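You operate a simulated robot arm through the tools that you are given. There is no shell and no other tool. Be economical: measure what you need, move in short steps, check, and stop when the job is done.

You are at the controls of a simulated two-armed robot. One attempt, no reset.

TASK
Put the paste pot from the top of the front cross table on the left half of the sill under the green blind. Take the lid off the yellow pot on the top of the front cross table and lay it down there. Open the right paint cupboard door, take the blue card offcuts from the top of the front cross table and put it on the upper shelf in the paint cupboard, then shut the door. Fetch the chalk from the top of the back wall-side table and set it on the third board from the bottom of the fifth shelf bay. Put the table sign marked "table d" from the top of the front window-side table on the clear patch of the framing bench and the table sign labelled "table l" on the top of the back cross table. Take the paper disc from the top of the front window-side table and put it on top of the white papers there. Any order will do. Set down upright: table sign.

The check looks at the end state, three seconds after you hand in, the way a careful person would. Anything else that was tipped, shoved, dropped, spilled or broken makes it a failure. A push-on lid holds only when it is set on centred and level and pressed home; a screw cap is set on level and turned clockwise until tight.

THE ROBOT
Two 7-joint arms with three-finger grippers on one trunk, on a base that drives. Base frame: it is fixed to the floor where the robot stands at the start and does not move with it; the origin is under the middle of the robot, x ahead of it, y to its left, z up; the surface under the hand at the start is at about z = 0.74. Lengths are in m, angles in degrees, forces in N, time in s.
The left shoulder is at the start at [0.042, 0.154, 1.007], the right one opposite. With the tool pointing down near the work surface each hand reaches from about 0.24 to 0.64 m from the robot's upright axis, wherever it stands, measured 20 degrees to its own side. Places, roughly: card offcuts [0.5, 0.5, 0.75]; chalk (6x2x2 cm) [0.2, -0.9, 0.7]; clear patch of the framing bench (19x27 cm) [-4.66, -2, 0.78]; left half of the sill under the green blind [0, -4, 0.9]; paper disc (11x11x4 cm) [-2.8, -1.5, 0.7]; papers (21x15x3 cm) [-2.5, -1.8, 0.8]; paste pot [0.5, 0, 0.75]; right paint cupboard door [-2, 2.5, 0.5]; table sign [-2.5, -2, 0.75]; third board of the fifth shelf bay [3.6, -0.8, 0.8]; top of the back cross table [1.3, 0, 0.7]; upper shelf in the paint cupboard [-2.2, 2.7, 0.5]; yellow pot (8x8x8 cm) [0.5, 0.3, 0.8]. Payload 2.69 kg a hand.
The TCP of each hand is the grasp point between the finger pads, 0.029 m short of the fingertips. In the tool frame z runs along the fingers and y along their closing line. The gripper opens to 0.12 m. The gripper's body begins 0.078 m behind the TCP.
Orientation is told as [roll, pitch, yaw] about the base's x, y, z axes, in that order, counted from this pose: with the fingers straight down and closing along the base's y, the tool's x points along the base's -x, its y along +y and its z along -z.

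THE INTERFACE
- The arms move only by the tool play_rows. It takes "left_commands", "right_commands" or both (then of equal length, played together; a hand with none holds still); each is a list of rows, each a list of 6 numbers: the shift along the base's x, y, z in m, then the turn, a rotation vector about the base's x, y, z in degrees. In form: [[tx, ty, tz, rx, ry, rz], ...]. A call has 1 to 20 rows; each row is the pose to reach, as a shift and turn from the pose commanded when the call began. "left_jaw" and "right_jaw" are, for a hand that has rows, the gripper command, from -1 (fully open) to 1 (shut), values between in proportion, set as the call begins (left out, the last holds). Rows are played at 5 a second. More than 0.05 m and 8.6 degrees between two rows, or a gripper value outside its range, and nothing of the call is played. Where a pose cannot be reached the arm comes as near as it can. A force on the tool above 40 N (or 10 N above the force at the start of the call, whichever is more), or a blocked arm, ends the call early, and 0.2 s more pass. Each finger halts on what it meets, pressing with about 21 N; the grip force reading is that of the motor and also rises with nothing between the fingers. The clock runs only during rows and for 0.2 s after the last one: add rows that repeat a pose to give the fingers time. The reply holds the time, the measured pose of the TCP, the force on the tool along the base axes, the opening and the grip force, in the units named above and with some noise, with the torque about the TCP (base axes, N m) and any sound that the robot's microphone picked up.
- Cameras (640 x 400 px; columns grow to the right, rows downward): "scene" is now at [0.1536, -0.0191, 1.1682]; the picture's right is [-0.22, -0.98, 0.00], its down [-0.47, 0.10, -0.88] and it looks along [0.86, -0.19, -0.48] (base axes); focal length 214 px, centre (320, 200). "left" rides on the left gripper at [0.063, 0, -0.104] in its tool frame; the picture's right is [0.00, 1.00, 0.00], its down [-0.83, 0.00, -0.56] and it looks along [-0.56, 0.00, 0.83] (tool axes); focal length 275 px, centre (320, 200). "right" rides on the right gripper at [0.063, 0, -0.104] in its tool frame; the picture's right is [0.00, 1.00, 0.00], its down [-0.83, 0.00, -0.56] and it looks along [-0.56, 0.00, 0.83] (tool axes); focal length 275 px, centre (320, 200). There is no depth. A picture from a camera that has moved, and an enlarged one, comes with that camera's place and axes in the base frame and with its lens.
- camera(camera): a new picture of that camera. The clock stands still meanwhile.
- slide_trunk(by): slides the trunk up (or, below 0, down) by that many m; the arms and the scene camera ride with it, the base frame stays. It gives what a move gives, with no picture.
- base_move(legs): drives the robot by 1 to 6 legs, each [ahead, left, turn to the left] in m, m and degrees, along the robot's own axes; the way and the turn of a leg run together, so that a leg with both is an arc; at most 1.5 m and 180 degrees a leg. The arms and the cameras ride along, it lands a little off, and it stops where it bumps. It gives what a move gives.
- pan_tilt(pan, tilt): turns the head with the scene camera to pan (to the left, within 80 degrees either way) and tilt (down, from -29 to 69), counted from straight ahead of the robot. It gives what a move gives.
- inspect(camera, box): a new picture of the part [left, top, right, bottom] of that camera's present view, enlarged. The clock stands still meanwhile.
- sign_off(): hands the job in; it is judged then, once.

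Go step by step. Nothing tells you exact positions but the pictures and the camera data: compare them with the known pose of the tool, close in by small moves and look again before you grip or let go. The budget is 217 turns and 212 pictures, counting those below and the enlarged ones. Unless the task says otherwise, let go and move clear before handing in, and close with one line.

The tools are called after "Request:" by a JSON object that holds its "method" and its "body". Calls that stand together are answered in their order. play_rows: Moves the arms, as the interface text tells. Its arguments: {"type":"object","properties":{"left_commands":{"type":"array"},"left_jaw":{"type":"number"},"right_commands":{"type":"array"},"right_jaw":{"type":"number"}},"required":[]} The other tools are called the same way: slide_trunk (by) slides the trunk up or down; base_move (legs) drives the base; pan_tilt (pan, tilt) turns the head that bears the scene camera; camera (camera) takes a picture; inspect (camera, box) takes an enlarged picture of a part of a camera's view; sign_off () hands the job in.

At the start:

```text
time: 0.0
left_eef_pos: [0.3651, 0.3781, 0.9892]
left_ee_rot: [0.0, 0.0, -0.1]
left_force: [0.1, -0.8, -0.3]
left_moment: [0.0, 0.0, -0.01]
left_gripper_width: 0.1204
left_finger_force: 0.1
right_eef_pos: [0.341, -0.0436, 1.0264]
right_ee_rot: [0.0, 0.0, 0.1]
right_force: [0.5, 0.1, -0.1]
right_moment: [-0.02, 0.01, 0.01]
right_gripper_width: 0.1202
right_finger_force: 0.1
trunk travel left (down, up): [-0.375, 0.063]
robot x, y, heading: [-0.0003, -0.0014, -0.3]
head pan, tilt: [-12.5, 28.7]
```

scene: 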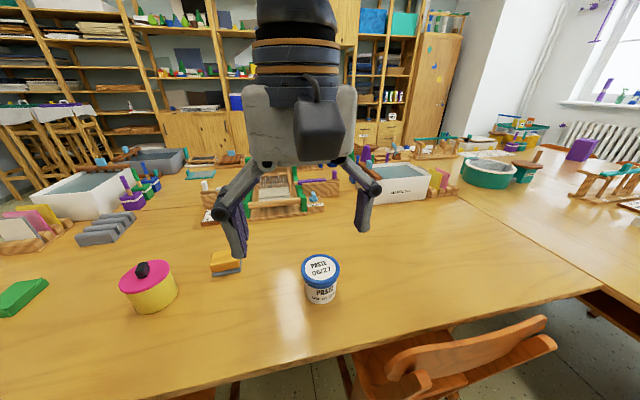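
right: 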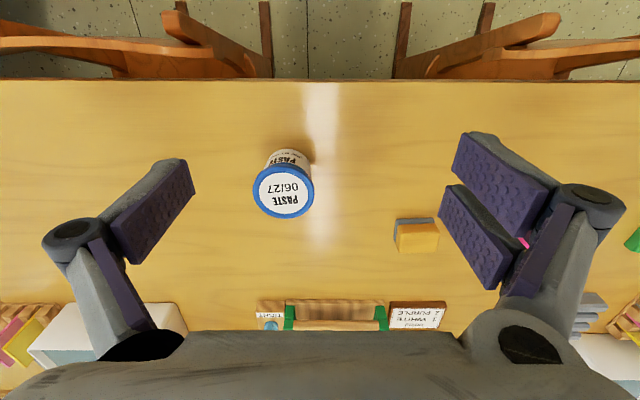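
left: 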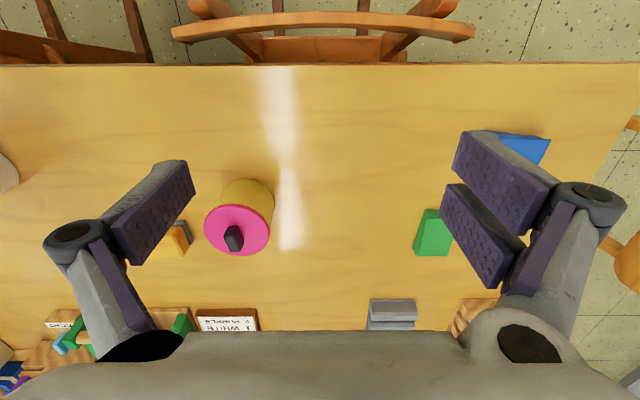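

I see the paste pot ahead of the robot near (0.46, -0.09), the yellow pot with its pink lid near (0.54, 0.27), and blue card to the left. I'll look around to map the room first.

Request:
{"method": "pan_tilt", "body": {"pan": 70, "tilt": 25}}

Request:
{"method": "camera", "body": {"camera": "scene"}}

Request:
{"method": "pan_tilt", "body": {"pan": 20, "tilt": 25}}

Request:
{"method": "camera", "body": {"camera": "scene"}}

Request:
{"method": "pan_tilt", "body": {"pan": -75, "tilt": 25}}

Request:
{"method": "camera", "body": {"camera": "scene"}}

```text
time: 1.6
left_eef_pos: [0.3664, 0.377, 0.9891]
left_ee_rot: [0.0, -0.1, -0.1]
left_force: [1.0, 0.0, -0.5]
left_moment: [0.0, 0.01, -0.02]
left_gripper_width: 0.1198
left_finger_force: 0.0
right_eef_pos: [0.3398, -0.0429, 1.0258]
right_ee_rot: [0.1, 0.0, 0.1]
right_force: [0.0, 0.7, -0.2]
right_moment: [0.0, -0.01, -0.02]
right_gripper_width: 0.12
right_finger_force: 0.1
trunk travel left (down, up): [-0.375, 0.063]
robot x, y, heading: [0.0006, -0.0022, -0.3]
head pan, tilt: [70.0, 25.0]
```

```text
208 pictures are left
camera scene: at [0.0964, 0.0872, 1.1742], right [0.94, -0.34, 0.0], down [-0.14, -0.4, -0.91], along [0.31, 0.85, -0.42], focal length 214 px, centre (320, 200)
```

scene: 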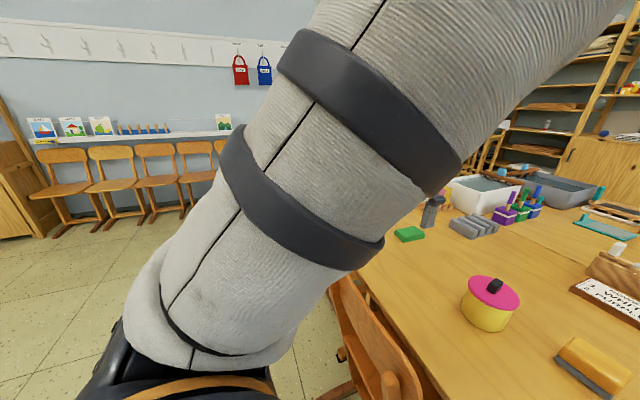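

```text
time: 2.7
left_eef_pos: [0.3665, 0.3774, 0.9895]
left_ee_rot: [0.1, 0.0, -0.1]
left_force: [-0.4, -1.1, -1.1]
left_moment: [0.04, 0.01, -0.04]
left_gripper_width: 0.1203
left_finger_force: 0.1
right_eef_pos: [0.3409, -0.0442, 1.0262]
right_ee_rot: [0.0, 0.1, 0.1]
right_force: [-0.7, -0.3, 0.2]
right_moment: [-0.01, -0.01, -0.03]
right_gripper_width: 0.1199
right_finger_force: 0.0
trunk travel left (down, up): [-0.375, 0.063]
robot x, y, heading: [-0.0009, 0.0008, 0.1]
head pan, tilt: [20.0, 25.0]
```

```text
207 pictures are left
camera scene: at [0.1514, 0.0322, 1.1742], right [0.34, -0.94, 0.0], down [-0.4, -0.14, -0.91], along [0.85, 0.31, -0.42], focal length 214 px, centre (320, 200)
```

scene: 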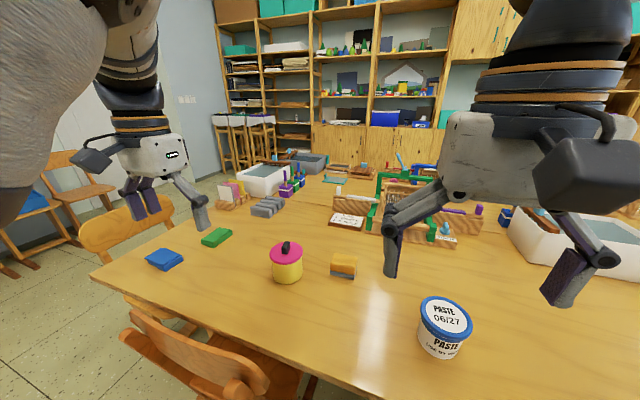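

```text
time: 4.5
left_eef_pos: [0.3651, 0.3788, 0.9903]
left_ee_rot: [0.0, 0.1, 0.1]
left_force: [-1.0, -0.3, -0.1]
left_moment: [-0.01, 0.01, -0.06]
left_gripper_width: 0.12
left_finger_force: 0.0
right_eef_pos: [0.3405, -0.0446, 1.0265]
right_ee_rot: [-0.1, -0.2, 0.0]
right_force: [0.3, 0.0, -0.5]
right_moment: [-0.02, -0.03, 0.01]
right_gripper_width: 0.12
right_finger_force: 0.0
trunk travel left (down, up): [-0.375, 0.063]
robot x, y, heading: [0.003, 0.0009, 0.1]
head pan, tilt: [-75.0, 25.0]
```

```text
206 pictures are left
camera scene: at [0.0887, -0.0884, 1.1742], right [-0.97, -0.26, 0.0], down [-0.11, 0.41, -0.91], along [0.24, -0.88, -0.42], focal length 214 px, centre (320, 200)
```

scene: 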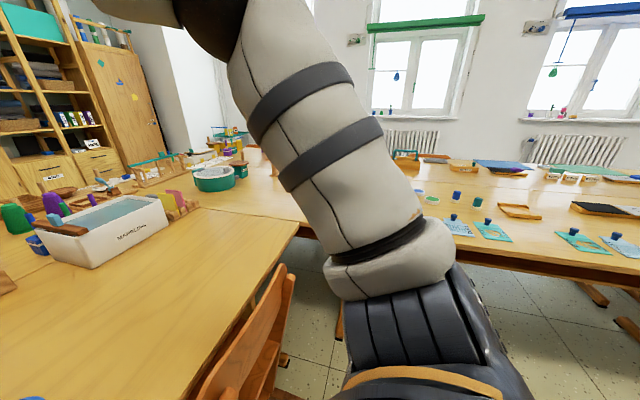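

The table items are mapped well enough; the lid knob is about (0.525, 0.267, 0.845) and the paste pot about (0.461, -0.089). I'll move both hands above their targets and look.

Request:
{"method": "play_rows", "body": {"left_commands": [[0.04, -0.028, -0.01, 0, 0, 0], [0.08, -0.056, -0.02, 0, 0, 0], [0.12, -0.084, -0.03, 0, 0, 0], [0.16, -0.11, -0.04, 0, 0, 0], [0.16, -0.11, -0.04, 0, 0, 0]], "right_commands": [[0.03, -0.012, -0.02, 0, 0, 0], [0.06, -0.024, -0.04, 0, 0, 0], [0.09, -0.036, -0.06, 0, 0, 0], [0.12, -0.045, -0.08, 0, 0, 0], [0.12, -0.045, -0.08, 0, 0, 0]]}}

Request:
{"method": "camera", "body": {"camera": "left"}}

Request:
{"method": "camera", "body": {"camera": "right"}}

```text
time: 5.7
left_eef_pos: [0.5246, 0.2654, 0.9504]
left_ee_rot: [0.0, 0.0, 0.0]
left_force: [-0.1, 0.3, 0.2]
left_moment: [-0.01, -0.02, -0.01]
left_gripper_width: 0.12
left_finger_force: 0.0
right_eef_pos: [0.4615, -0.091, 0.9471]
right_ee_rot: [-0.1, -0.1, -0.1]
right_force: [-0.8, 0.4, -0.9]
right_moment: [0.04, -0.04, -0.01]
right_gripper_width: 0.1201
right_finger_force: 0.0
trunk travel left (down, up): [-0.375, 0.063]
robot x, y, heading: [0.0004, 0.0004, -0.0]
head pan, tilt: [-75.0, 25.0]
```

```text
205 pictures are left
camera left: at [0.4624, 0.2655, 1.0556], right [0.0, 1.0, 0.0], down [0.83, 0.0, 0.56], along [0.56, 0.0, -0.83], focal length 275 px, centre (320, 200)
```

left: 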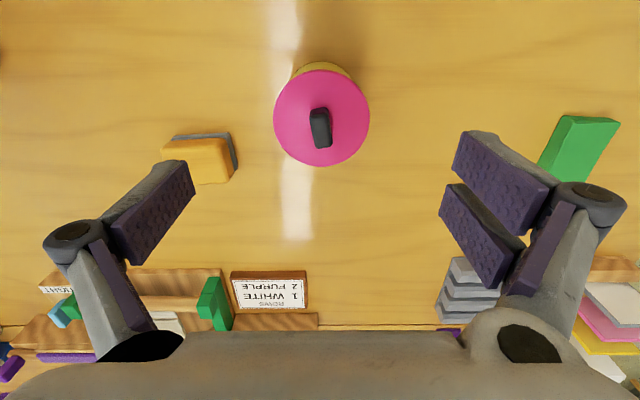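

```text
204 pictures are left
camera right: at [0.3972, -0.0909, 1.0519], right [0.0, 1.0, 0.0], down [0.83, 0.0, 0.56], along [0.56, 0.0, -0.83], focal length 275 px, centre (320, 200)
```

right: 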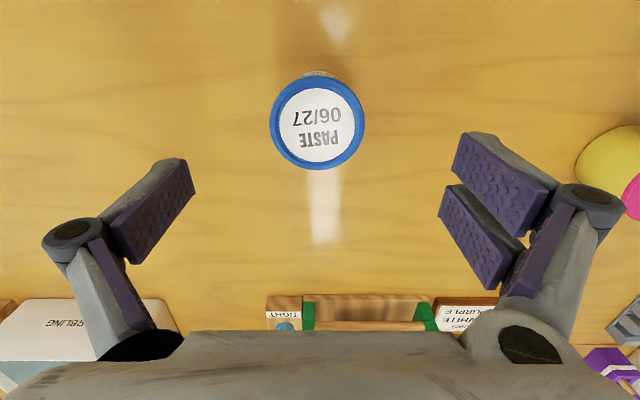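

Both are nearly centred, with the knob at x≈0.534 and the pot lid at x≈0.469. I'll correct x and descend part way.

Request:
{"method": "play_rows", "body": {"left_commands": [[0.009, 0.001, -0.04, 0, 0, 0], [0.009, 0.001, -0.085, 0, 0, 0], [0.009, 0.001, -0.085, 0, 0, 0]], "right_commands": [[0.008, 0.0, -0.04, 0, 0, 0], [0.008, 0.0, -0.06, 0, 0, 0], [0.008, 0.0, -0.06, 0, 0, 0]]}}

Request:
{"method": "camera", "body": {"camera": "left"}}

Request:
{"method": "camera", "body": {"camera": "right"}}

```text
time: 6.5
left_eef_pos: [0.5347, 0.2664, 0.8661]
left_ee_rot: [-0.1, -0.2, 0.0]
left_force: [0.0, 0.4, -0.9]
left_moment: [-0.01, 0.02, 0.0]
left_gripper_width: 0.12
left_finger_force: 0.1
right_eef_pos: [0.4683, -0.0905, 0.8878]
right_ee_rot: [-0.1, 0.0, -0.1]
right_force: [-0.7, 0.1, -0.1]
right_moment: [0.0, -0.01, 0.01]
right_gripper_width: 0.12
right_finger_force: 0.0
trunk travel left (down, up): [-0.375, 0.063]
robot x, y, heading: [-0.0002, -0.0001, -0.3]
head pan, tilt: [-75.0, 25.0]
```

```text
203 pictures are left
camera left: at [0.4729, 0.2667, 0.9703], right [0.0, 1.0, 0.0], down [0.83, 0.0, 0.56], along [0.56, 0.0, -0.83], focal length 275 px, centre (320, 200)
```

left: 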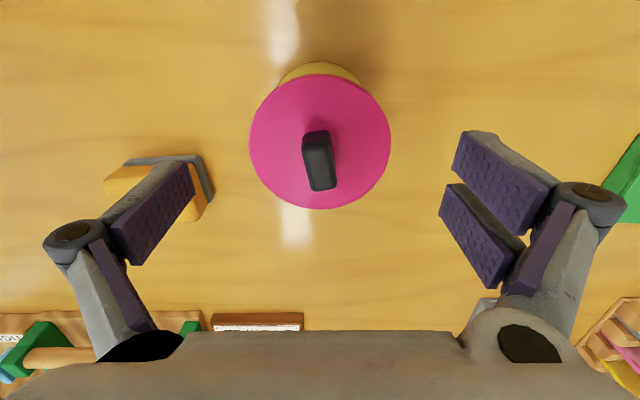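

```text
202 pictures are left
camera right: at [0.405, -0.0904, 0.9922], right [0.0, 1.0, 0.0], down [0.83, 0.0, 0.56], along [0.56, 0.0, -0.83], focal length 275 px, centre (320, 200)
```

right: 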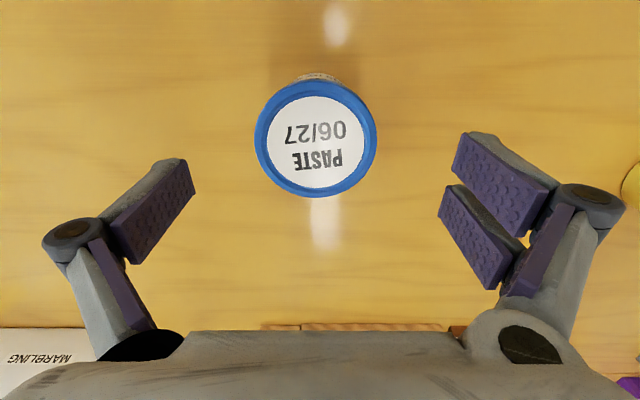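

The knob is centred between the left fingers and the pot between the right ones. I'll lower both hands, then close.

Request:
{"method": "play_rows", "body": {"left_commands": [[0.003, 0, -0.008, 0, 0, 0], [0.003, 0, -0.015, 0, 0, 0], [0.003, 0, -0.015, 0, 0, 0]], "right_commands": [[0.0, -0.003, -0.04, 0, 0, 0], [0.0, -0.003, -0.08, 0, 0, 0], [0, -0.003, -0.1, 0, 0, 0]]}}

Request:
{"method": "play_rows", "body": {"left_commands": [[0, 0, 0, 0, 0, 0], [0, 0, 0, 0, 0, 0], [0, 0, 0, 0, 0, 0], [0, 0, 0, 0, 0, 0]], "left_jaw": 1, "right_commands": [[0, 0, 0, 0, 0, 0], [0, 0, 0, 0, 0, 0], [0, 0, 0, 0, 0, 0], [0, 0, 0, 0, 0, 0]], "right_jaw": 1}}

Request:
{"method": "camera", "body": {"camera": "left"}}

Request:
{"method": "camera", "body": {"camera": "right"}}

```text
time: 7.2
left_eef_pos: [0.5387, 0.2685, 0.8509]
left_ee_rot: [0.0, 0.0, 0.0]
left_force: [0.7, 0.9, 0.2]
left_moment: [0.03, -0.03, 0.02]
left_gripper_width: 0.1198
left_finger_force: 0.0
right_eef_pos: [0.4684, -0.0936, 0.7864]
right_ee_rot: [0.0, 0.1, 0.1]
right_force: [0.3, 0.1, -0.3]
right_moment: [0.0, -0.01, -0.01]
right_gripper_width: 0.1198
right_finger_force: 0.0
trunk travel left (down, up): [-0.375, 0.063]
robot x, y, heading: [0.0008, 0.0012, 0.1]
head pan, tilt: [-75.0, 25.0]
```

```text
time: 8.2
left_eef_pos: [0.5381, 0.2666, 0.8507]
left_ee_rot: [0.0, 0.1, 0.0]
left_force: [0.0, -0.4, 2.9]
left_moment: [-0.01, 0.11, 0.01]
left_gripper_width: 0.0151
left_finger_force: 20.8
right_eef_pos: [0.468, -0.094, 0.7869]
right_ee_rot: [0.1, 0.0, 0.0]
right_force: [0.1, 0.3, 1.5]
right_moment: [0.11, -0.01, -0.02]
right_gripper_width: 0.0748
right_finger_force: 21.0
trunk travel left (down, up): [-0.375, 0.063]
robot x, y, heading: [0.002, 0.0035, -0.1]
head pan, tilt: [-75.0, 25.0]
heard: snap
```

```text
201 pictures are left
camera left: at [0.4768, 0.2674, 0.9554], right [0.0, 1.0, 0.0], down [0.83, 0.0, 0.56], along [0.56, 0.0, -0.83], focal length 275 px, centre (320, 200)
```

left: 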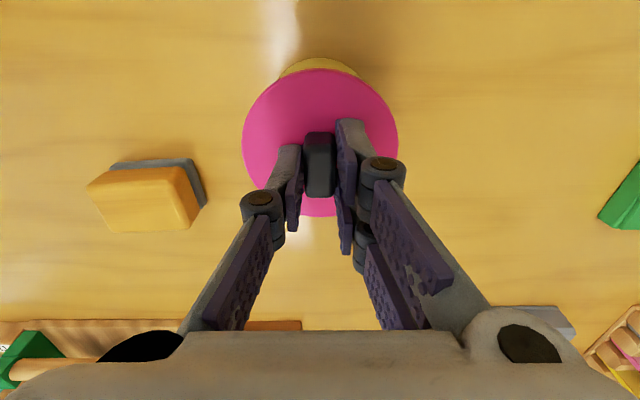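

```text
200 pictures are left
camera right: at [0.4048, -0.0935, 0.8908], right [0.0, 1.0, 0.0], down [0.83, 0.0, 0.56], along [0.56, 0.0, -0.83], focal length 275 px, centre (320, 200)
```

right: 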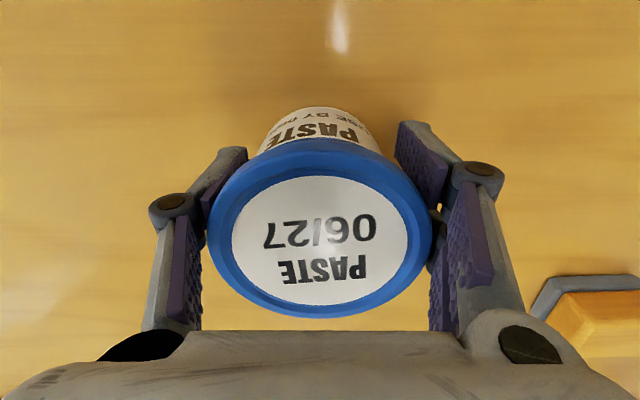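

Both grips hold; a "snap" was heard, so I'll check the lids. I'll lift both and look.

Request:
{"method": "play_rows", "body": {"left_commands": [[0, 0, 0.02, 0, 0, 0], [0, 0, 0.06, 0, 0, 0], [0, 0, 0.06, 0, 0, 0]], "right_commands": [[0, 0, 0.02, 0, 0, 0], [0, 0, 0.05, 0, 0, 0], [0, 0, 0.05, 0, 0, 0]]}}

Request:
{"method": "pan_tilt", "body": {"pan": 15, "tilt": 40}}

Request:
{"method": "camera", "body": {"camera": "scene"}}

Request:
{"method": "camera", "body": {"camera": "left"}}

```text
time: 9.1
left_eef_pos: [0.5381, 0.269, 0.9072]
left_ee_rot: [0.0, 0.0, 0.0]
left_force: [1.2, 0.1, -0.6]
left_moment: [0.0, -0.02, 0.01]
left_gripper_width: 0.015
left_finger_force: 20.7
right_eef_pos: [0.4699, -0.0932, 0.8382]
right_ee_rot: [0.0, 0.1, 0.0]
right_force: [-0.6, -0.1, -4.3]
right_moment: [-0.01, 0.06, -0.01]
right_gripper_width: 0.0749
right_finger_force: 21.4
trunk travel left (down, up): [-0.375, 0.063]
robot x, y, heading: [0.0004, 0.0018, 0.1]
head pan, tilt: [-75.0, 25.0]
```

```text
time: 10.7
left_eef_pos: [0.538, 0.2687, 0.9084]
left_ee_rot: [0.0, 0.0, 0.0]
left_force: [-0.4, -0.8, 0.0]
left_moment: [-0.02, 0.03, -0.01]
left_gripper_width: 0.0151
left_finger_force: 20.8
right_eef_pos: [0.4705, -0.0927, 0.8372]
right_ee_rot: [0.0, 0.0, -0.1]
right_force: [0.4, 0.2, -3.6]
right_moment: [-0.01, 0.02, 0.02]
right_gripper_width: 0.0746
right_finger_force: 20.9
trunk travel left (down, up): [-0.375, 0.063]
robot x, y, heading: [0.0003, -0.0028, -0.2]
head pan, tilt: [15.0, 40.0]
```

```text
199 pictures are left
camera scene: at [0.1472, 0.0225, 1.1508], right [0.26, -0.97, 0.0], down [-0.62, -0.17, -0.77], along [0.74, 0.2, -0.64], focal length 214 px, centre (320, 200)
```

scene: 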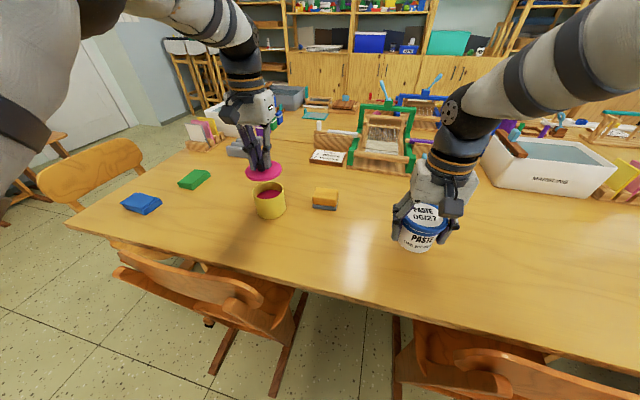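

```text
198 pictures are left
camera left: at [0.4764, 0.2673, 1.0127], right [0.0, 1.0, 0.0], down [0.83, 0.0, 0.56], along [0.56, 0.0, -0.83], focal length 275 px, centre (320, 200)
```

left: 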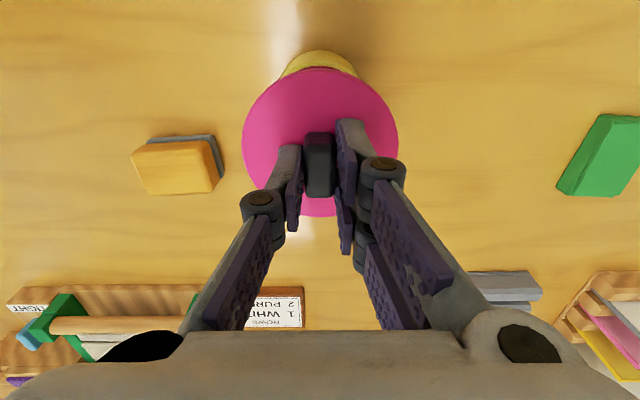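

The lid is off and the paste pot is held with its lid on. I'll lay the lid on clear tabletop near (0.45, 0.42).

Request:
{"method": "play_rows", "body": {"left_commands": [[-0.02, 0.04, 0, 0, 0, 0], [-0.045, 0.08, 0, 0, 0, 0], [-0.07, 0.12, 0, 0, 0, 0], [-0.09, 0.15, 0, 0, 0, 0], [-0.09, 0.15, -0.05, 0, 0, 0], [-0.09, 0.15, -0.09, 0, 0, 0], [-0.09, 0.15, -0.105, 0, 0, 0], [-0.09, 0.15, -0.105, 0, 0, 0]]}}

Request:
{"method": "camera", "body": {"camera": "left"}}

Request:
{"method": "inspect", "body": {"camera": "scene", "box": [100, 130, 300, 255]}}

```text
time: 12.5
left_eef_pos: [0.4486, 0.4198, 0.8061]
left_ee_rot: [0.0, 0.0, 0.1]
left_force: [-0.3, -0.5, 0.1]
left_moment: [-0.01, 0.0, -0.01]
left_gripper_width: 0.0146
left_finger_force: 21.0
right_eef_pos: [0.4703, -0.0927, 0.8384]
right_ee_rot: [0.0, 0.1, 0.0]
right_force: [-0.1, 0.2, -3.1]
right_moment: [0.04, 0.04, -0.01]
right_gripper_width: 0.0747
right_finger_force: 20.6
trunk travel left (down, up): [-0.375, 0.063]
robot x, y, heading: [0.0024, -0.0002, 0.2]
head pan, tilt: [15.0, 40.0]
```

```text
197 pictures are left
camera left: at [0.386, 0.4182, 0.91], right [0.0, 1.0, 0.0], down [0.83, 0.0, 0.56], along [0.56, 0.0, -0.83], focal length 275 px, centre (320, 200)
```

left: 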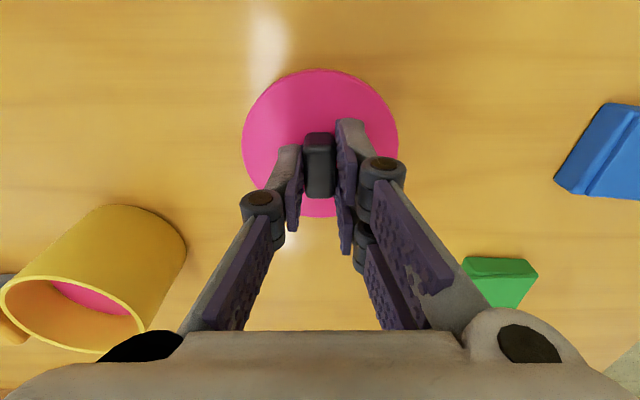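

```text
3.20 times, centred on (200, 192) of scene
camera zoom: at [0.1471, 0.0226, 1.1509], right [0.26, -0.97, 0.0], down [-0.62, -0.17, -0.77], along [0.74, 0.2, -0.64], focal length 686 px, centre (704, 224)
```

zoom: 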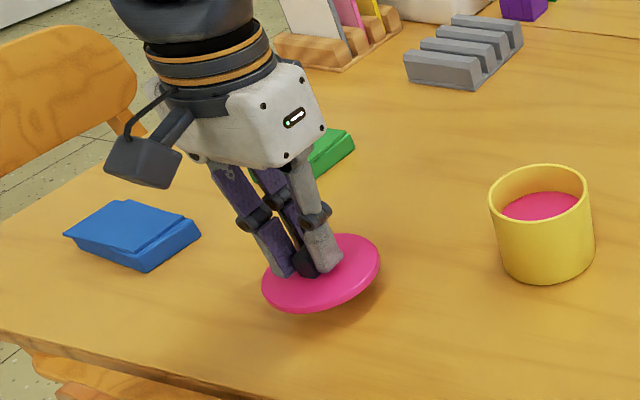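

The lid is above the table with a small gap. I'll lower it in small steps until contact.

Request:
{"method": "play_rows", "body": {"left_commands": [[0, 0, -0.006, 0, 0, 0], [0, 0, -0.012, 0, 0, 0], [0, 0, -0.017, 0, 0, 0], [0, 0, -0.021, 0, 0, 0]]}}

Request:
{"method": "inspect", "body": {"camera": "scene", "box": [150, 180, 250, 242]}}

```text
time: 13.5
left_eef_pos: [0.448, 0.4189, 0.7852]
left_ee_rot: [-0.1, 0.0, 0.1]
left_force: [1.5, -0.2, -0.6]
left_moment: [0.03, 0.03, -0.01]
left_gripper_width: 0.0152
left_finger_force: 20.9
right_eef_pos: [0.4705, -0.0933, 0.8387]
right_ee_rot: [0.0, 0.1, 0.0]
right_force: [-0.5, 0.0, -3.0]
right_moment: [0.01, 0.06, 0.01]
right_gripper_width: 0.0748
right_finger_force: 21.1
trunk travel left (down, up): [-0.375, 0.063]
robot x, y, heading: [-0.0001, 0.0032, 0.0]
head pan, tilt: [15.0, 40.0]
```

```text
6.40 times, centred on (200, 211) of scene
camera zoom: at [0.1472, 0.0226, 1.1508], right [0.26, -0.97, 0.0], down [-0.62, -0.17, -0.77], along [0.74, 0.2, -0.64], focal length 1373 px, centre (1088, 130)
```

zoom: 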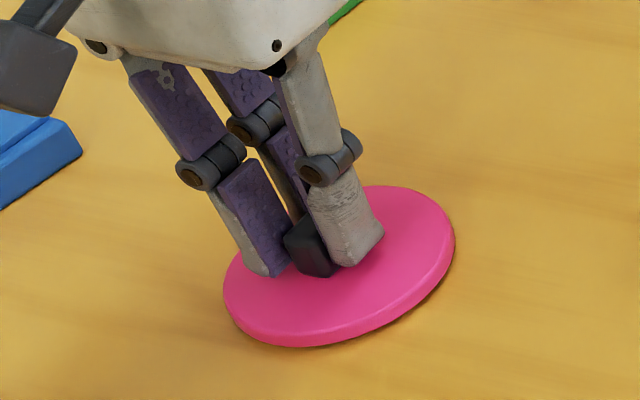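

Request:
{"method": "play_rows", "body": {"left_commands": [[0, 0, -0.002, 0, 0, 0], [0, 0, -0.004, 0, 0, 0], [0, 0, -0.006, 0, 0, 0]]}}

```text
time: 14.3
left_eef_pos: [0.4481, 0.4191, 0.7815]
left_ee_rot: [0.2, -0.4, 0.0]
left_force: [-0.8, 4.1, 29.3]
left_moment: [0.17, -0.05, 0.0]
left_gripper_width: 0.0152
left_finger_force: 21.1
right_eef_pos: [0.4686, -0.0939, 0.8385]
right_ee_rot: [0.1, -0.1, 0.0]
right_force: [-0.6, -0.2, -4.2]
right_moment: [-0.01, 0.04, 0.01]
right_gripper_width: 0.0751
right_finger_force: 21.0
trunk travel left (down, up): [-0.375, 0.063]
robot x, y, heading: [-0.0005, -0.0003, 0.5]
head pan, tilt: [15.0, 40.0]
```

The lid is resting on the table. I'll release it, rise, and then head for the blue card.

Request:
{"method": "play_rows", "body": {"left_commands": [[0, 0, 0.002, 0, 0, 0], [0, 0, 0.002, 0, 0, 0], [0, 0, 0.002, 0, 0, 0]], "left_jaw": -1}}

Request:
{"method": "play_rows", "body": {"left_commands": [[0, 0, 0.04, 0, 0, 0], [0, 0, 0.085, 0, 0, 0], [0, 0, 0.13, 0, 0, 0], [0, 0.04, 0.15, 0, 0, 0], [0, 0.08, 0.16, 0, 0, 0], [0, 0.12, 0.16, 0, 0, 0], [0, 0.16, 0.16, 0, 0, 0], [0, 0.16, 0.16, 0, 0, 0]]}}

Request:
{"method": "camera", "body": {"camera": "left"}}

Request:
{"method": "camera", "body": {"camera": "scene"}}

```text
time: 15.1
left_eef_pos: [0.4482, 0.4189, 0.7803]
left_ee_rot: [0.1, 0.1, 0.0]
left_force: [0.0, 0.6, -0.5]
left_moment: [-0.04, 0.02, 0.01]
left_gripper_width: 0.1199
left_finger_force: 0.2
right_eef_pos: [0.4699, -0.093, 0.8389]
right_ee_rot: [-0.1, 0.0, 0.1]
right_force: [-0.6, 0.5, -2.9]
right_moment: [0.03, 0.02, 0.01]
right_gripper_width: 0.0748
right_finger_force: 21.2
trunk travel left (down, up): [-0.375, 0.063]
robot x, y, heading: [-0.0023, 0.0044, 0.0]
head pan, tilt: [15.0, 40.0]
```

```text
time: 16.9
left_eef_pos: [0.4477, 0.5792, 0.9402]
left_ee_rot: [0.1, -0.1, -0.1]
left_force: [-0.2, 0.1, 0.8]
left_moment: [0.03, 0.01, -0.02]
left_gripper_width: 0.12
left_finger_force: 0.1
right_eef_pos: [0.4707, -0.0944, 0.8379]
right_ee_rot: [0.0, 0.0, 0.0]
right_force: [0.5, 0.2, -3.3]
right_moment: [0.02, 0.01, -0.01]
right_gripper_width: 0.0748
right_finger_force: 21.3
trunk travel left (down, up): [-0.375, 0.063]
robot x, y, heading: [0.001, -0.0046, -0.3]
head pan, tilt: [15.0, 40.0]
```

```text
194 pictures are left
camera left: at [0.3856, 0.5786, 1.0439], right [0.01, 1.0, 0.0], down [0.83, 0.0, 0.56], along [0.56, 0.0, -0.83], focal length 275 px, centre (320, 200)
```

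left: 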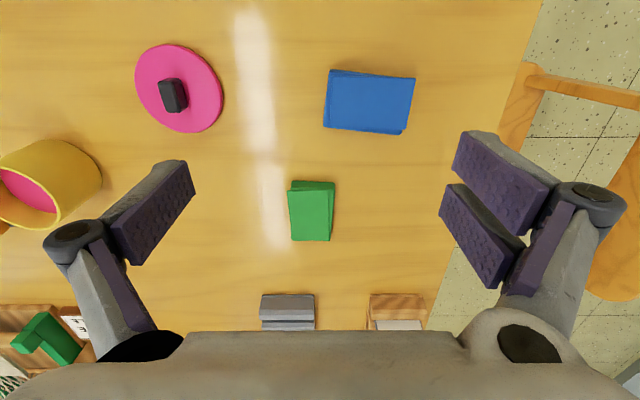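

```text
193 pictures are left
camera scene: at [0.1466, 0.022, 1.151], right [0.26, -0.97, 0.0], down [-0.62, -0.17, -0.77], along [0.74, 0.2, -0.64], focal length 214 px, centre (320, 200)
```

scene: 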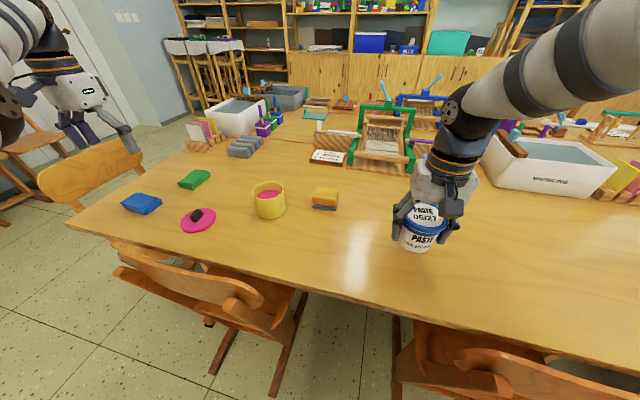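

The lid lies flat on the table, and the card is near (0.458, 0.628). Before gripping it I want to see the cupboard, so the paste pot goes first; I'll pull the arms in and look to both sides.

Request:
{"method": "play_rows", "body": {"left_commands": [[-0.02, -0.05, 0.02, 0, 0, 0], [-0.03, -0.1, 0.04, 0, 0, 0], [-0.04, -0.15, 0.06, 0, 0, 0], [-0.06, -0.2, 0.08, 0, 0, 0], [-0.08, -0.24, 0.1, 0, 0, 0], [-0.1, -0.28, 0.1, 0, 0, 0], [-0.1, -0.28, 0.1, 0, 0, 0]], "right_commands": [[0, 0, 0.04, 0, 0, 0], [-0.02, -0.02, 0.08, 0, 0, 0], [-0.04, -0.04, 0.12, 0, 0, 0], [-0.06, -0.07, 0.15, 0, 0, 0], [-0.08, -0.1, 0.18, 0, 0, 0], [-0.1, -0.13, 0.18, 0, 0, 0], [-0.1, -0.13, 0.18, 0, 0, 0]]}}

Request:
{"method": "pan_tilt", "body": {"pan": -80, "tilt": 35}}

Request:
{"method": "camera", "body": {"camera": "scene"}}

Request:
{"method": "pan_tilt", "body": {"pan": 80, "tilt": 35}}

Request:
{"method": "camera", "body": {"camera": "scene"}}

```text
refused: row 1 steps farther than a row can; nothing moved
```

```text
time: 18.6
left_eef_pos: [0.4486, 0.5781, 0.939]
left_ee_rot: [0.0, 0.1, 0.1]
left_force: [-0.6, 1.1, -0.1]
left_moment: [-0.01, -0.02, 0.04]
left_gripper_width: 0.1201
left_finger_force: 0.2
right_eef_pos: [0.4706, -0.093, 0.8388]
right_ee_rot: [0.0, -0.1, 0.0]
right_force: [0.3, 0.3, -2.7]
right_moment: [0.01, 0.0, 0.01]
right_gripper_width: 0.0747
right_finger_force: 21.0
trunk travel left (down, up): [-0.375, 0.063]
robot x, y, heading: [0.0025, -0.0008, 0.1]
head pan, tilt: [-80.0, 35.0]
```

```text
192 pictures are left
camera scene: at [0.0804, -0.0861, 1.1584], right [-0.98, -0.17, 0.0], down [-0.1, 0.56, -0.82], along [0.14, -0.81, -0.57], focal length 214 px, centre (320, 200)
```

scene: 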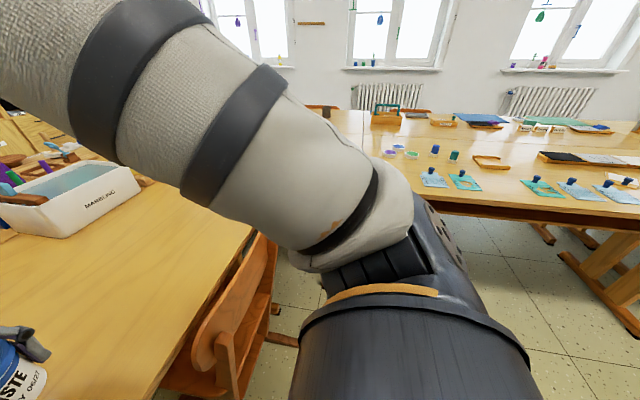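

```text
time: 21.1
left_eef_pos: [0.4477, 0.579, 0.9387]
left_ee_rot: [0.0, 0.0, -0.1]
left_force: [-0.3, -0.4, 1.0]
left_moment: [-0.01, -0.01, -0.02]
left_gripper_width: 0.1201
left_finger_force: 0.0
right_eef_pos: [0.4698, -0.0935, 0.8372]
right_ee_rot: [0.1, -0.1, 0.0]
right_force: [-0.1, -0.6, -3.0]
right_moment: [0.0, 0.03, 0.0]
right_gripper_width: 0.075
right_finger_force: 21.1
trunk travel left (down, up): [-0.375, 0.063]
robot x, y, heading: [-0.0008, -0.0003, 0.1]
head pan, tilt: [80.0, 35.0]
```

```text
191 pictures are left
camera scene: at [0.0804, 0.0873, 1.1584], right [0.98, -0.17, 0.0], down [-0.1, -0.56, -0.82], along [0.14, 0.81, -0.57], focal length 214 px, centre (320, 200)
```

scene: 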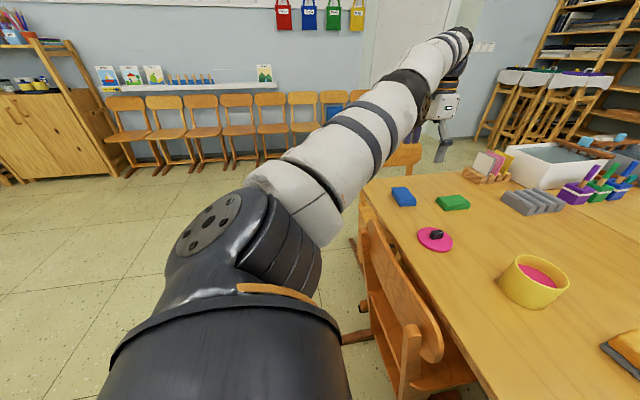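

The floor behind looks clear. I'll redo the arm retraction with smaller steps, then back away from the table.

Request:
{"method": "play_rows", "body": {"left_commands": [[-0.015, -0.04, 0.02, 0, 0, 0], [-0.03, -0.08, 0.035, 0, 0, 0], [-0.045, -0.12, 0.05, 0, 0, 0], [-0.06, -0.16, 0.065, 0, 0, 0], [-0.075, -0.2, 0.08, 0, 0, 0], [-0.09, -0.24, 0.095, 0, 0, 0], [-0.1, -0.28, 0.1, 0, 0, 0]], "right_commands": [[0, 0, 0.04, 0, 0, 0], [-0.02, -0.02, 0.07, 0, 0, 0], [-0.04, -0.04, 0.1, 0, 0, 0], [-0.06, -0.06, 0.13, 0, 0, 0], [-0.08, -0.08, 0.16, 0, 0, 0], [-0.1, -0.11, 0.18, 0, 0, 0], [-0.1, -0.13, 0.18, 0, 0, 0]]}}

Request:
{"method": "base_move", "body": {"legs": [[-0.5, 0, 0]]}}

Request:
{"method": "pan_tilt", "body": {"pan": -80, "tilt": 25}}

Request:
{"method": "camera", "body": {"camera": "scene"}}

```text
time: 22.7
left_eef_pos: [0.3753, 0.3328, 1.0399]
left_ee_rot: [-0.6, 0.2, 0.3]
left_force: [0.0, 0.3, 0.6]
left_moment: [0.02, 0.04, 0.0]
left_gripper_width: 0.1197
left_finger_force: 0.0
left hand out of reach, approached as far as the arm can: row 6, 7
right_eef_pos: [0.3687, -0.2226, 1.0184]
right_ee_rot: [0.0, 0.0, 0.0]
right_force: [-0.7, -0.7, -3.2]
right_moment: [-0.01, 0.05, -0.01]
right_gripper_width: 0.0751
right_finger_force: 21.0
trunk travel left (down, up): [-0.375, 0.063]
robot x, y, heading: [-0.0024, -0.0032, -0.3]
head pan, tilt: [80.0, 35.0]
```

```text
time: 25.6
left_eef_pos: [-0.1279, 0.3313, 1.0433]
left_ee_rot: [-0.2, 0.2, -0.6]
left_force: [0.8, -0.2, 0.3]
left_moment: [-0.02, -0.04, -0.01]
left_gripper_width: 0.1199
left_finger_force: 0.0
right_eef_pos: [-0.1405, -0.2237, 1.0186]
right_ee_rot: [-0.1, -0.1, -0.6]
right_force: [0.1, -0.2, -2.9]
right_moment: [-0.01, 0.02, 0.02]
right_gripper_width: 0.0747
right_finger_force: 20.6
trunk travel left (down, up): [-0.375, 0.063]
robot x, y, heading: [-0.5035, 0.004, -0.6]
head pan, tilt: [80.0, 35.0]
```

```text
time: 28.1
left_eef_pos: [-0.1277, 0.3318, 1.0419]
left_ee_rot: [-0.3, 0.0, -0.6]
left_force: [0.8, -0.4, -0.2]
left_moment: [-0.02, 0.01, -0.01]
left_gripper_width: 0.1202
left_finger_force: 0.0
right_eef_pos: [-0.1398, -0.2236, 1.0173]
right_ee_rot: [0.1, 0.1, -0.5]
right_force: [0.3, -0.4, -3.4]
right_moment: [-0.01, 0.04, 0.02]
right_gripper_width: 0.0749
right_finger_force: 21.1
trunk travel left (down, up): [-0.375, 0.063]
robot x, y, heading: [-0.5038, 0.0055, -0.5]
head pan, tilt: [-80.0, 25.0]
```

```text
190 pictures are left
camera scene: at [-0.4261, -0.0879, 1.1743], right [-0.99, -0.17, 0.0], down [-0.07, 0.42, -0.91], along [0.15, -0.89, -0.42], focal length 214 px, centre (320, 200)
```

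scene: 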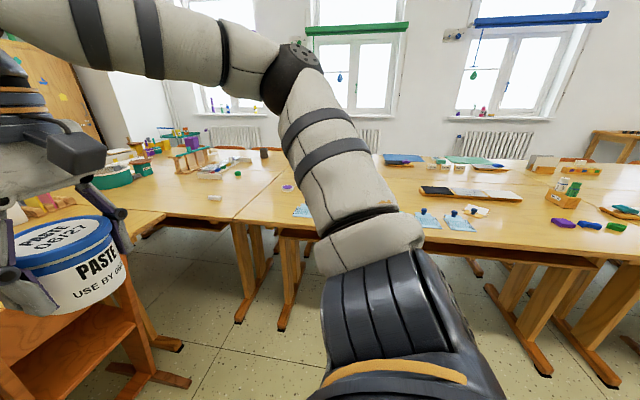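

I can see the chalk on the right table near (0.26, -0.95). I'll turn to face the windows for a better look at the route.

Request:
{"method": "base_move", "body": {"legs": [[0, 0, -90]]}}

Request:
{"method": "pan_tilt", "body": {"pan": 0, "tilt": 15}}

Request:
{"method": "camera", "body": {"camera": "scene"}}

Request:
{"method": "pan_tilt", "body": {"pan": -60, "tilt": 15}}

Request:
{"method": "camera", "body": {"camera": "scene"}}

Request:
{"method": "pan_tilt", "body": {"pan": 60, "tilt": 20}}

Request:
{"method": "camera", "body": {"camera": "scene"}}

```text
time: 32.4
left_eef_pos: [-0.1836, -0.38, 1.0404]
left_ee_rot: [-0.3, 0.2, -91.1]
left_force: [0.1, 0.1, 0.3]
left_moment: [0.02, -0.03, -0.01]
left_gripper_width: 0.1201
left_finger_force: 0.1
right_eef_pos: [-0.7378, -0.3606, 1.0184]
right_ee_rot: [0.0, 0.0, -91.3]
right_force: [-0.3, -0.4, -2.8]
right_moment: [0.0, -0.02, 0.03]
right_gripper_width: 0.0751
right_finger_force: 20.7
trunk travel left (down, up): [-0.375, 0.063]
robot x, y, heading: [-0.5078, 0.0019, -91.4]
head pan, tilt: [-80.0, 25.0]
```

```text
time: 33.9
left_eef_pos: [-0.1826, -0.3797, 1.0419]
left_ee_rot: [-0.2, 0.1, -91.2]
left_force: [-0.9, -0.2, -0.3]
left_moment: [0.0, 0.01, -0.01]
left_gripper_width: 0.1204
left_finger_force: 0.1
right_eef_pos: [-0.7384, -0.3617, 1.0189]
right_ee_rot: [0.0, -0.1, -91.3]
right_force: [-0.3, 0.0, -3.2]
right_moment: [0.06, 0.0, 0.01]
right_gripper_width: 0.0749
right_finger_force: 21.0
trunk travel left (down, up): [-0.375, 0.063]
robot x, y, heading: [-0.5046, 0.0042, -91.3]
head pan, tilt: [0.0, 15.0]
```

```text
189 pictures are left
camera scene: at [-0.5095, -0.154, 1.1904], right [-1.0, 0.02, 0.0], down [0.01, 0.26, -0.97], along [-0.02, -0.97, -0.26], focal length 214 px, centre (320, 200)
```

scene: 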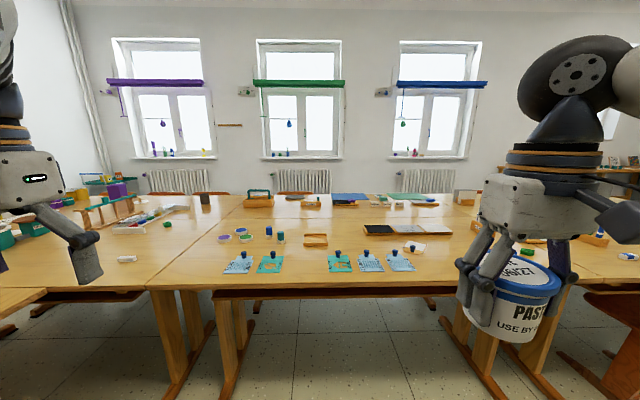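

```text
time: 35.2
left_eef_pos: [-0.1818, -0.3797, 1.0421]
left_ee_rot: [-0.3, 0.1, -91.2]
left_force: [-0.7, 0.0, 0.1]
left_moment: [0.02, -0.02, -0.03]
left_gripper_width: 0.1199
left_finger_force: 0.1
right_eef_pos: [-0.738, -0.3608, 1.0187]
right_ee_rot: [0.0, 0.0, -91.3]
right_force: [1.0, -0.2, -3.2]
right_moment: [0.05, 0.02, 0.02]
right_gripper_width: 0.0749
right_finger_force: 20.3
trunk travel left (down, up): [-0.375, 0.063]
robot x, y, heading: [-0.5045, 0.0047, -91.4]
head pan, tilt: [-60.0, 15.0]
```

```text
188 pictures are left
camera scene: at [-0.5892, -0.1055, 1.1904], right [-0.48, 0.88, 0.0], down [0.23, 0.12, -0.97], along [-0.85, -0.46, -0.26], focal length 214 px, centre (320, 200)
```

scene: 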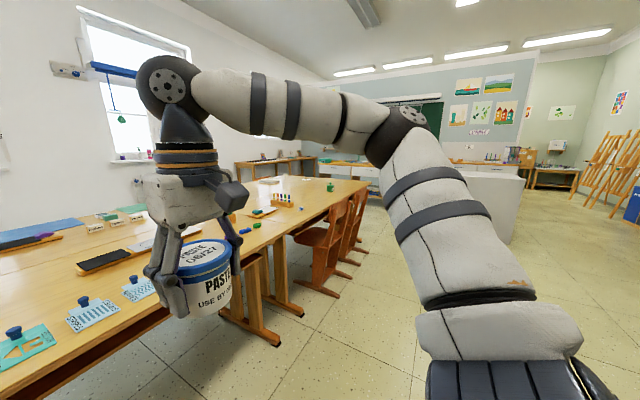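

```text
time: 37.2
left_eef_pos: [-0.1825, -0.3799, 1.0406]
left_ee_rot: [-0.3, 0.0, -91.2]
left_force: [-0.1, -1.4, 0.0]
left_moment: [0.0, 0.03, 0.04]
left_gripper_width: 0.1202
left_finger_force: 0.1
right_eef_pos: [-0.7374, -0.3616, 1.017]
right_ee_rot: [0.1, 0.0, -91.4]
right_force: [0.0, -0.4, -3.2]
right_moment: [0.03, -0.01, -0.01]
right_gripper_width: 0.0749
right_finger_force: 21.6
trunk travel left (down, up): [-0.375, 0.063]
robot x, y, heading: [-0.5074, 0.003, -91.1]
head pan, tilt: [60.0, 20.0]
```

```text
187 pictures are left
camera scene: at [-0.4278, -0.1091, 1.1822], right [-0.52, -0.85, 0.0], down [-0.29, 0.18, -0.94], along [0.8, -0.49, -0.34], focal length 214 px, centre (320, 200)
```

scene: 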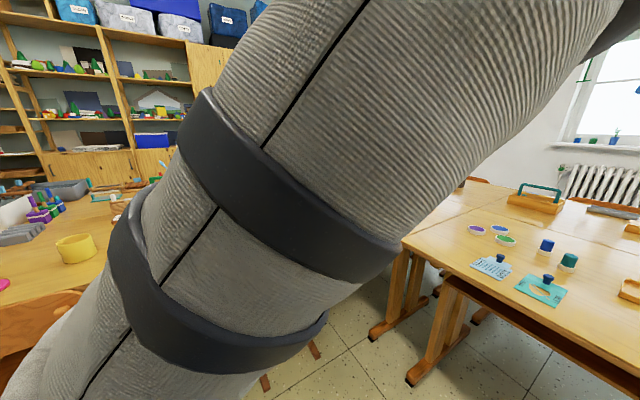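

The tables form a block from y≈-0.74 to -2.1 with a corridor to the windows behind it, so I need to go round the far (-x) end. The left half of the green sill is roughly x -0.26 to 0.44. I'll turn and drive that way.

Request:
{"method": "base_move", "body": {"legs": [[0, 0, -88], [1.2, 0, 0], [1.0, 0, 0]]}}

Request:
{"method": "pan_tilt", "body": {"pan": 20, "tilt": 25}}

Request:
{"method": "camera", "body": {"camera": "scene"}}

Request:
{"method": "pan_tilt", "body": {"pan": 70, "tilt": 20}}

Request:
{"method": "camera", "body": {"camera": "scene"}}

Request:
{"method": "pan_tilt", "body": {"pan": -60, "tilt": 25}}

Request:
{"method": "camera", "body": {"camera": "scene"}}

```text
time: 51.8
left_eef_pos: [-3.0708, -0.3389, 1.0418]
left_ee_rot: [-0.3, 0.0, -179.7]
left_force: [-1.1, 0.2, -1.0]
left_moment: [0.0, -0.03, 0.03]
left_gripper_width: 0.1198
left_finger_force: 0.0
right_eef_pos: [-3.0676, 0.2156, 1.0174]
right_ee_rot: [0.0, 0.0, -179.9]
right_force: [0.4, 0.3, -3.4]
right_moment: [0.01, -0.06, 0.0]
right_gripper_width: 0.075
right_finger_force: 21.2
trunk travel left (down, up): [-0.375, 0.063]
robot x, y, heading: [-2.6972, -0.0068, -179.8]
head pan, tilt: [60.0, 20.0]
```

```text
time: 52.8
left_eef_pos: [-3.0716, -0.3388, 1.0412]
left_ee_rot: [-0.4, 0.1, -179.8]
left_force: [0.2, -0.2, 0.3]
left_moment: [0.02, -0.01, 0.02]
left_gripper_width: 0.1199
left_finger_force: 0.1
right_eef_pos: [-3.0666, 0.2158, 1.0189]
right_ee_rot: [0.0, 0.0, -180.0]
right_force: [-0.5, -0.9, -3.0]
right_moment: [0.01, -0.05, 0.01]
right_gripper_width: 0.0749
right_finger_force: 21.1
trunk travel left (down, up): [-0.375, 0.063]
robot x, y, heading: [-2.6988, -0.0047, -180.0]
head pan, tilt: [20.0, 25.0]
```

```text
186 pictures are left
camera scene: at [-2.8448, -0.0421, 1.1774], right [-0.4, 0.92, 0.0], down [0.36, 0.15, -0.92], along [-0.85, -0.37, -0.39], focal length 214 px, centre (320, 200)
```

scene: 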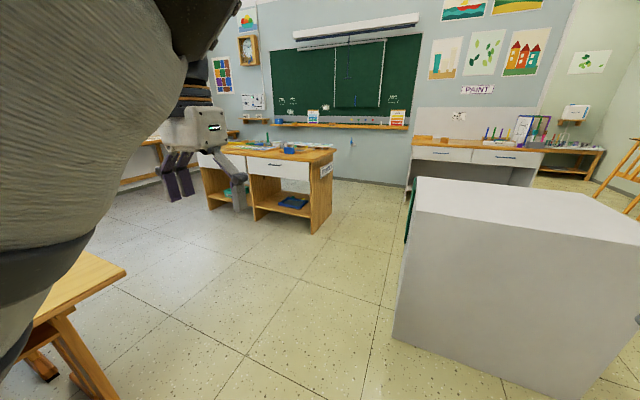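

```text
time: 54.0
left_eef_pos: [-3.0707, -0.3393, 1.0415]
left_ee_rot: [-0.3, 0.1, -179.7]
left_force: [0.3, 0.0, -0.2]
left_moment: [0.01, -0.01, -0.01]
left_gripper_width: 0.12
left_finger_force: 0.0
right_eef_pos: [-3.0663, 0.217, 1.0174]
right_ee_rot: [0.0, 0.0, -179.8]
right_force: [0.8, 0.3, -2.8]
right_moment: [0.0, -0.06, -0.02]
right_gripper_width: 0.0748
right_finger_force: 21.6
trunk travel left (down, up): [-0.375, 0.063]
robot x, y, heading: [-2.6976, -0.0044, -179.8]
head pan, tilt: [70.0, 20.0]
```

```text
185 pictures are left
camera scene: at [-2.7915, -0.0928, 1.1822], right [-0.94, 0.34, 0.0], down [0.12, 0.32, -0.94], along [-0.32, -0.88, -0.34], focal length 214 px, centre (320, 200)
```

scene: 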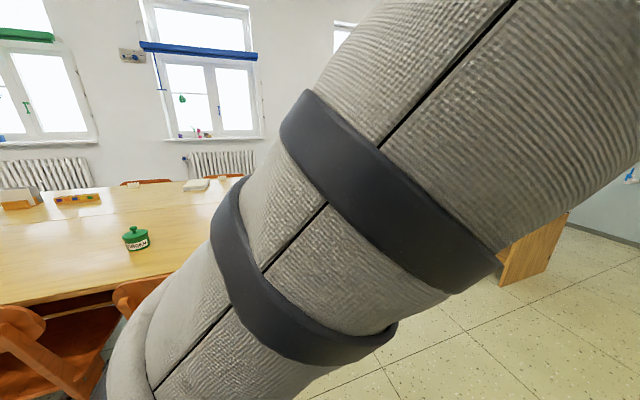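

```text
time: 56.1
left_eef_pos: [-3.0713, -0.3395, 1.042]
left_ee_rot: [-0.3, 0.0, -179.7]
left_force: [-0.9, -0.4, -0.1]
left_moment: [-0.04, -0.02, -0.01]
left_gripper_width: 0.12
left_finger_force: 0.0
right_eef_pos: [-3.0675, 0.2149, 1.0192]
right_ee_rot: [0.0, 0.1, -179.8]
right_force: [0.4, 0.1, -2.8]
right_moment: [0.02, -0.02, -0.03]
right_gripper_width: 0.075
right_finger_force: 20.9
trunk travel left (down, up): [-0.375, 0.063]
robot x, y, heading: [-2.6972, -0.0068, -179.8]
head pan, tilt: [-60.0, 25.0]
```

```text
184 pictures are left
camera scene: at [-2.8061, 0.0744, 1.1741], right [0.86, 0.5, 0.0], down [0.21, -0.37, -0.91], along [-0.46, 0.78, -0.42], focal length 214 px, centre (320, 200)
```

scene: 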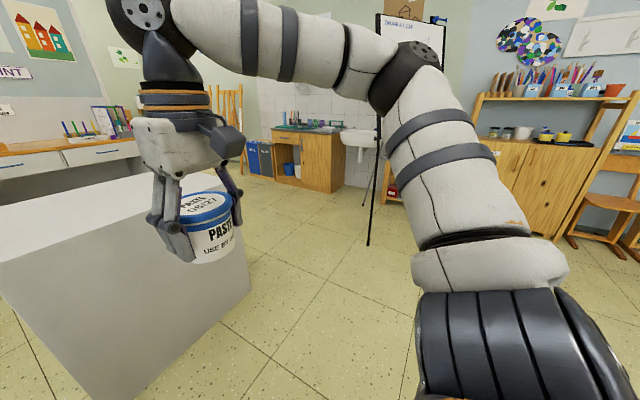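

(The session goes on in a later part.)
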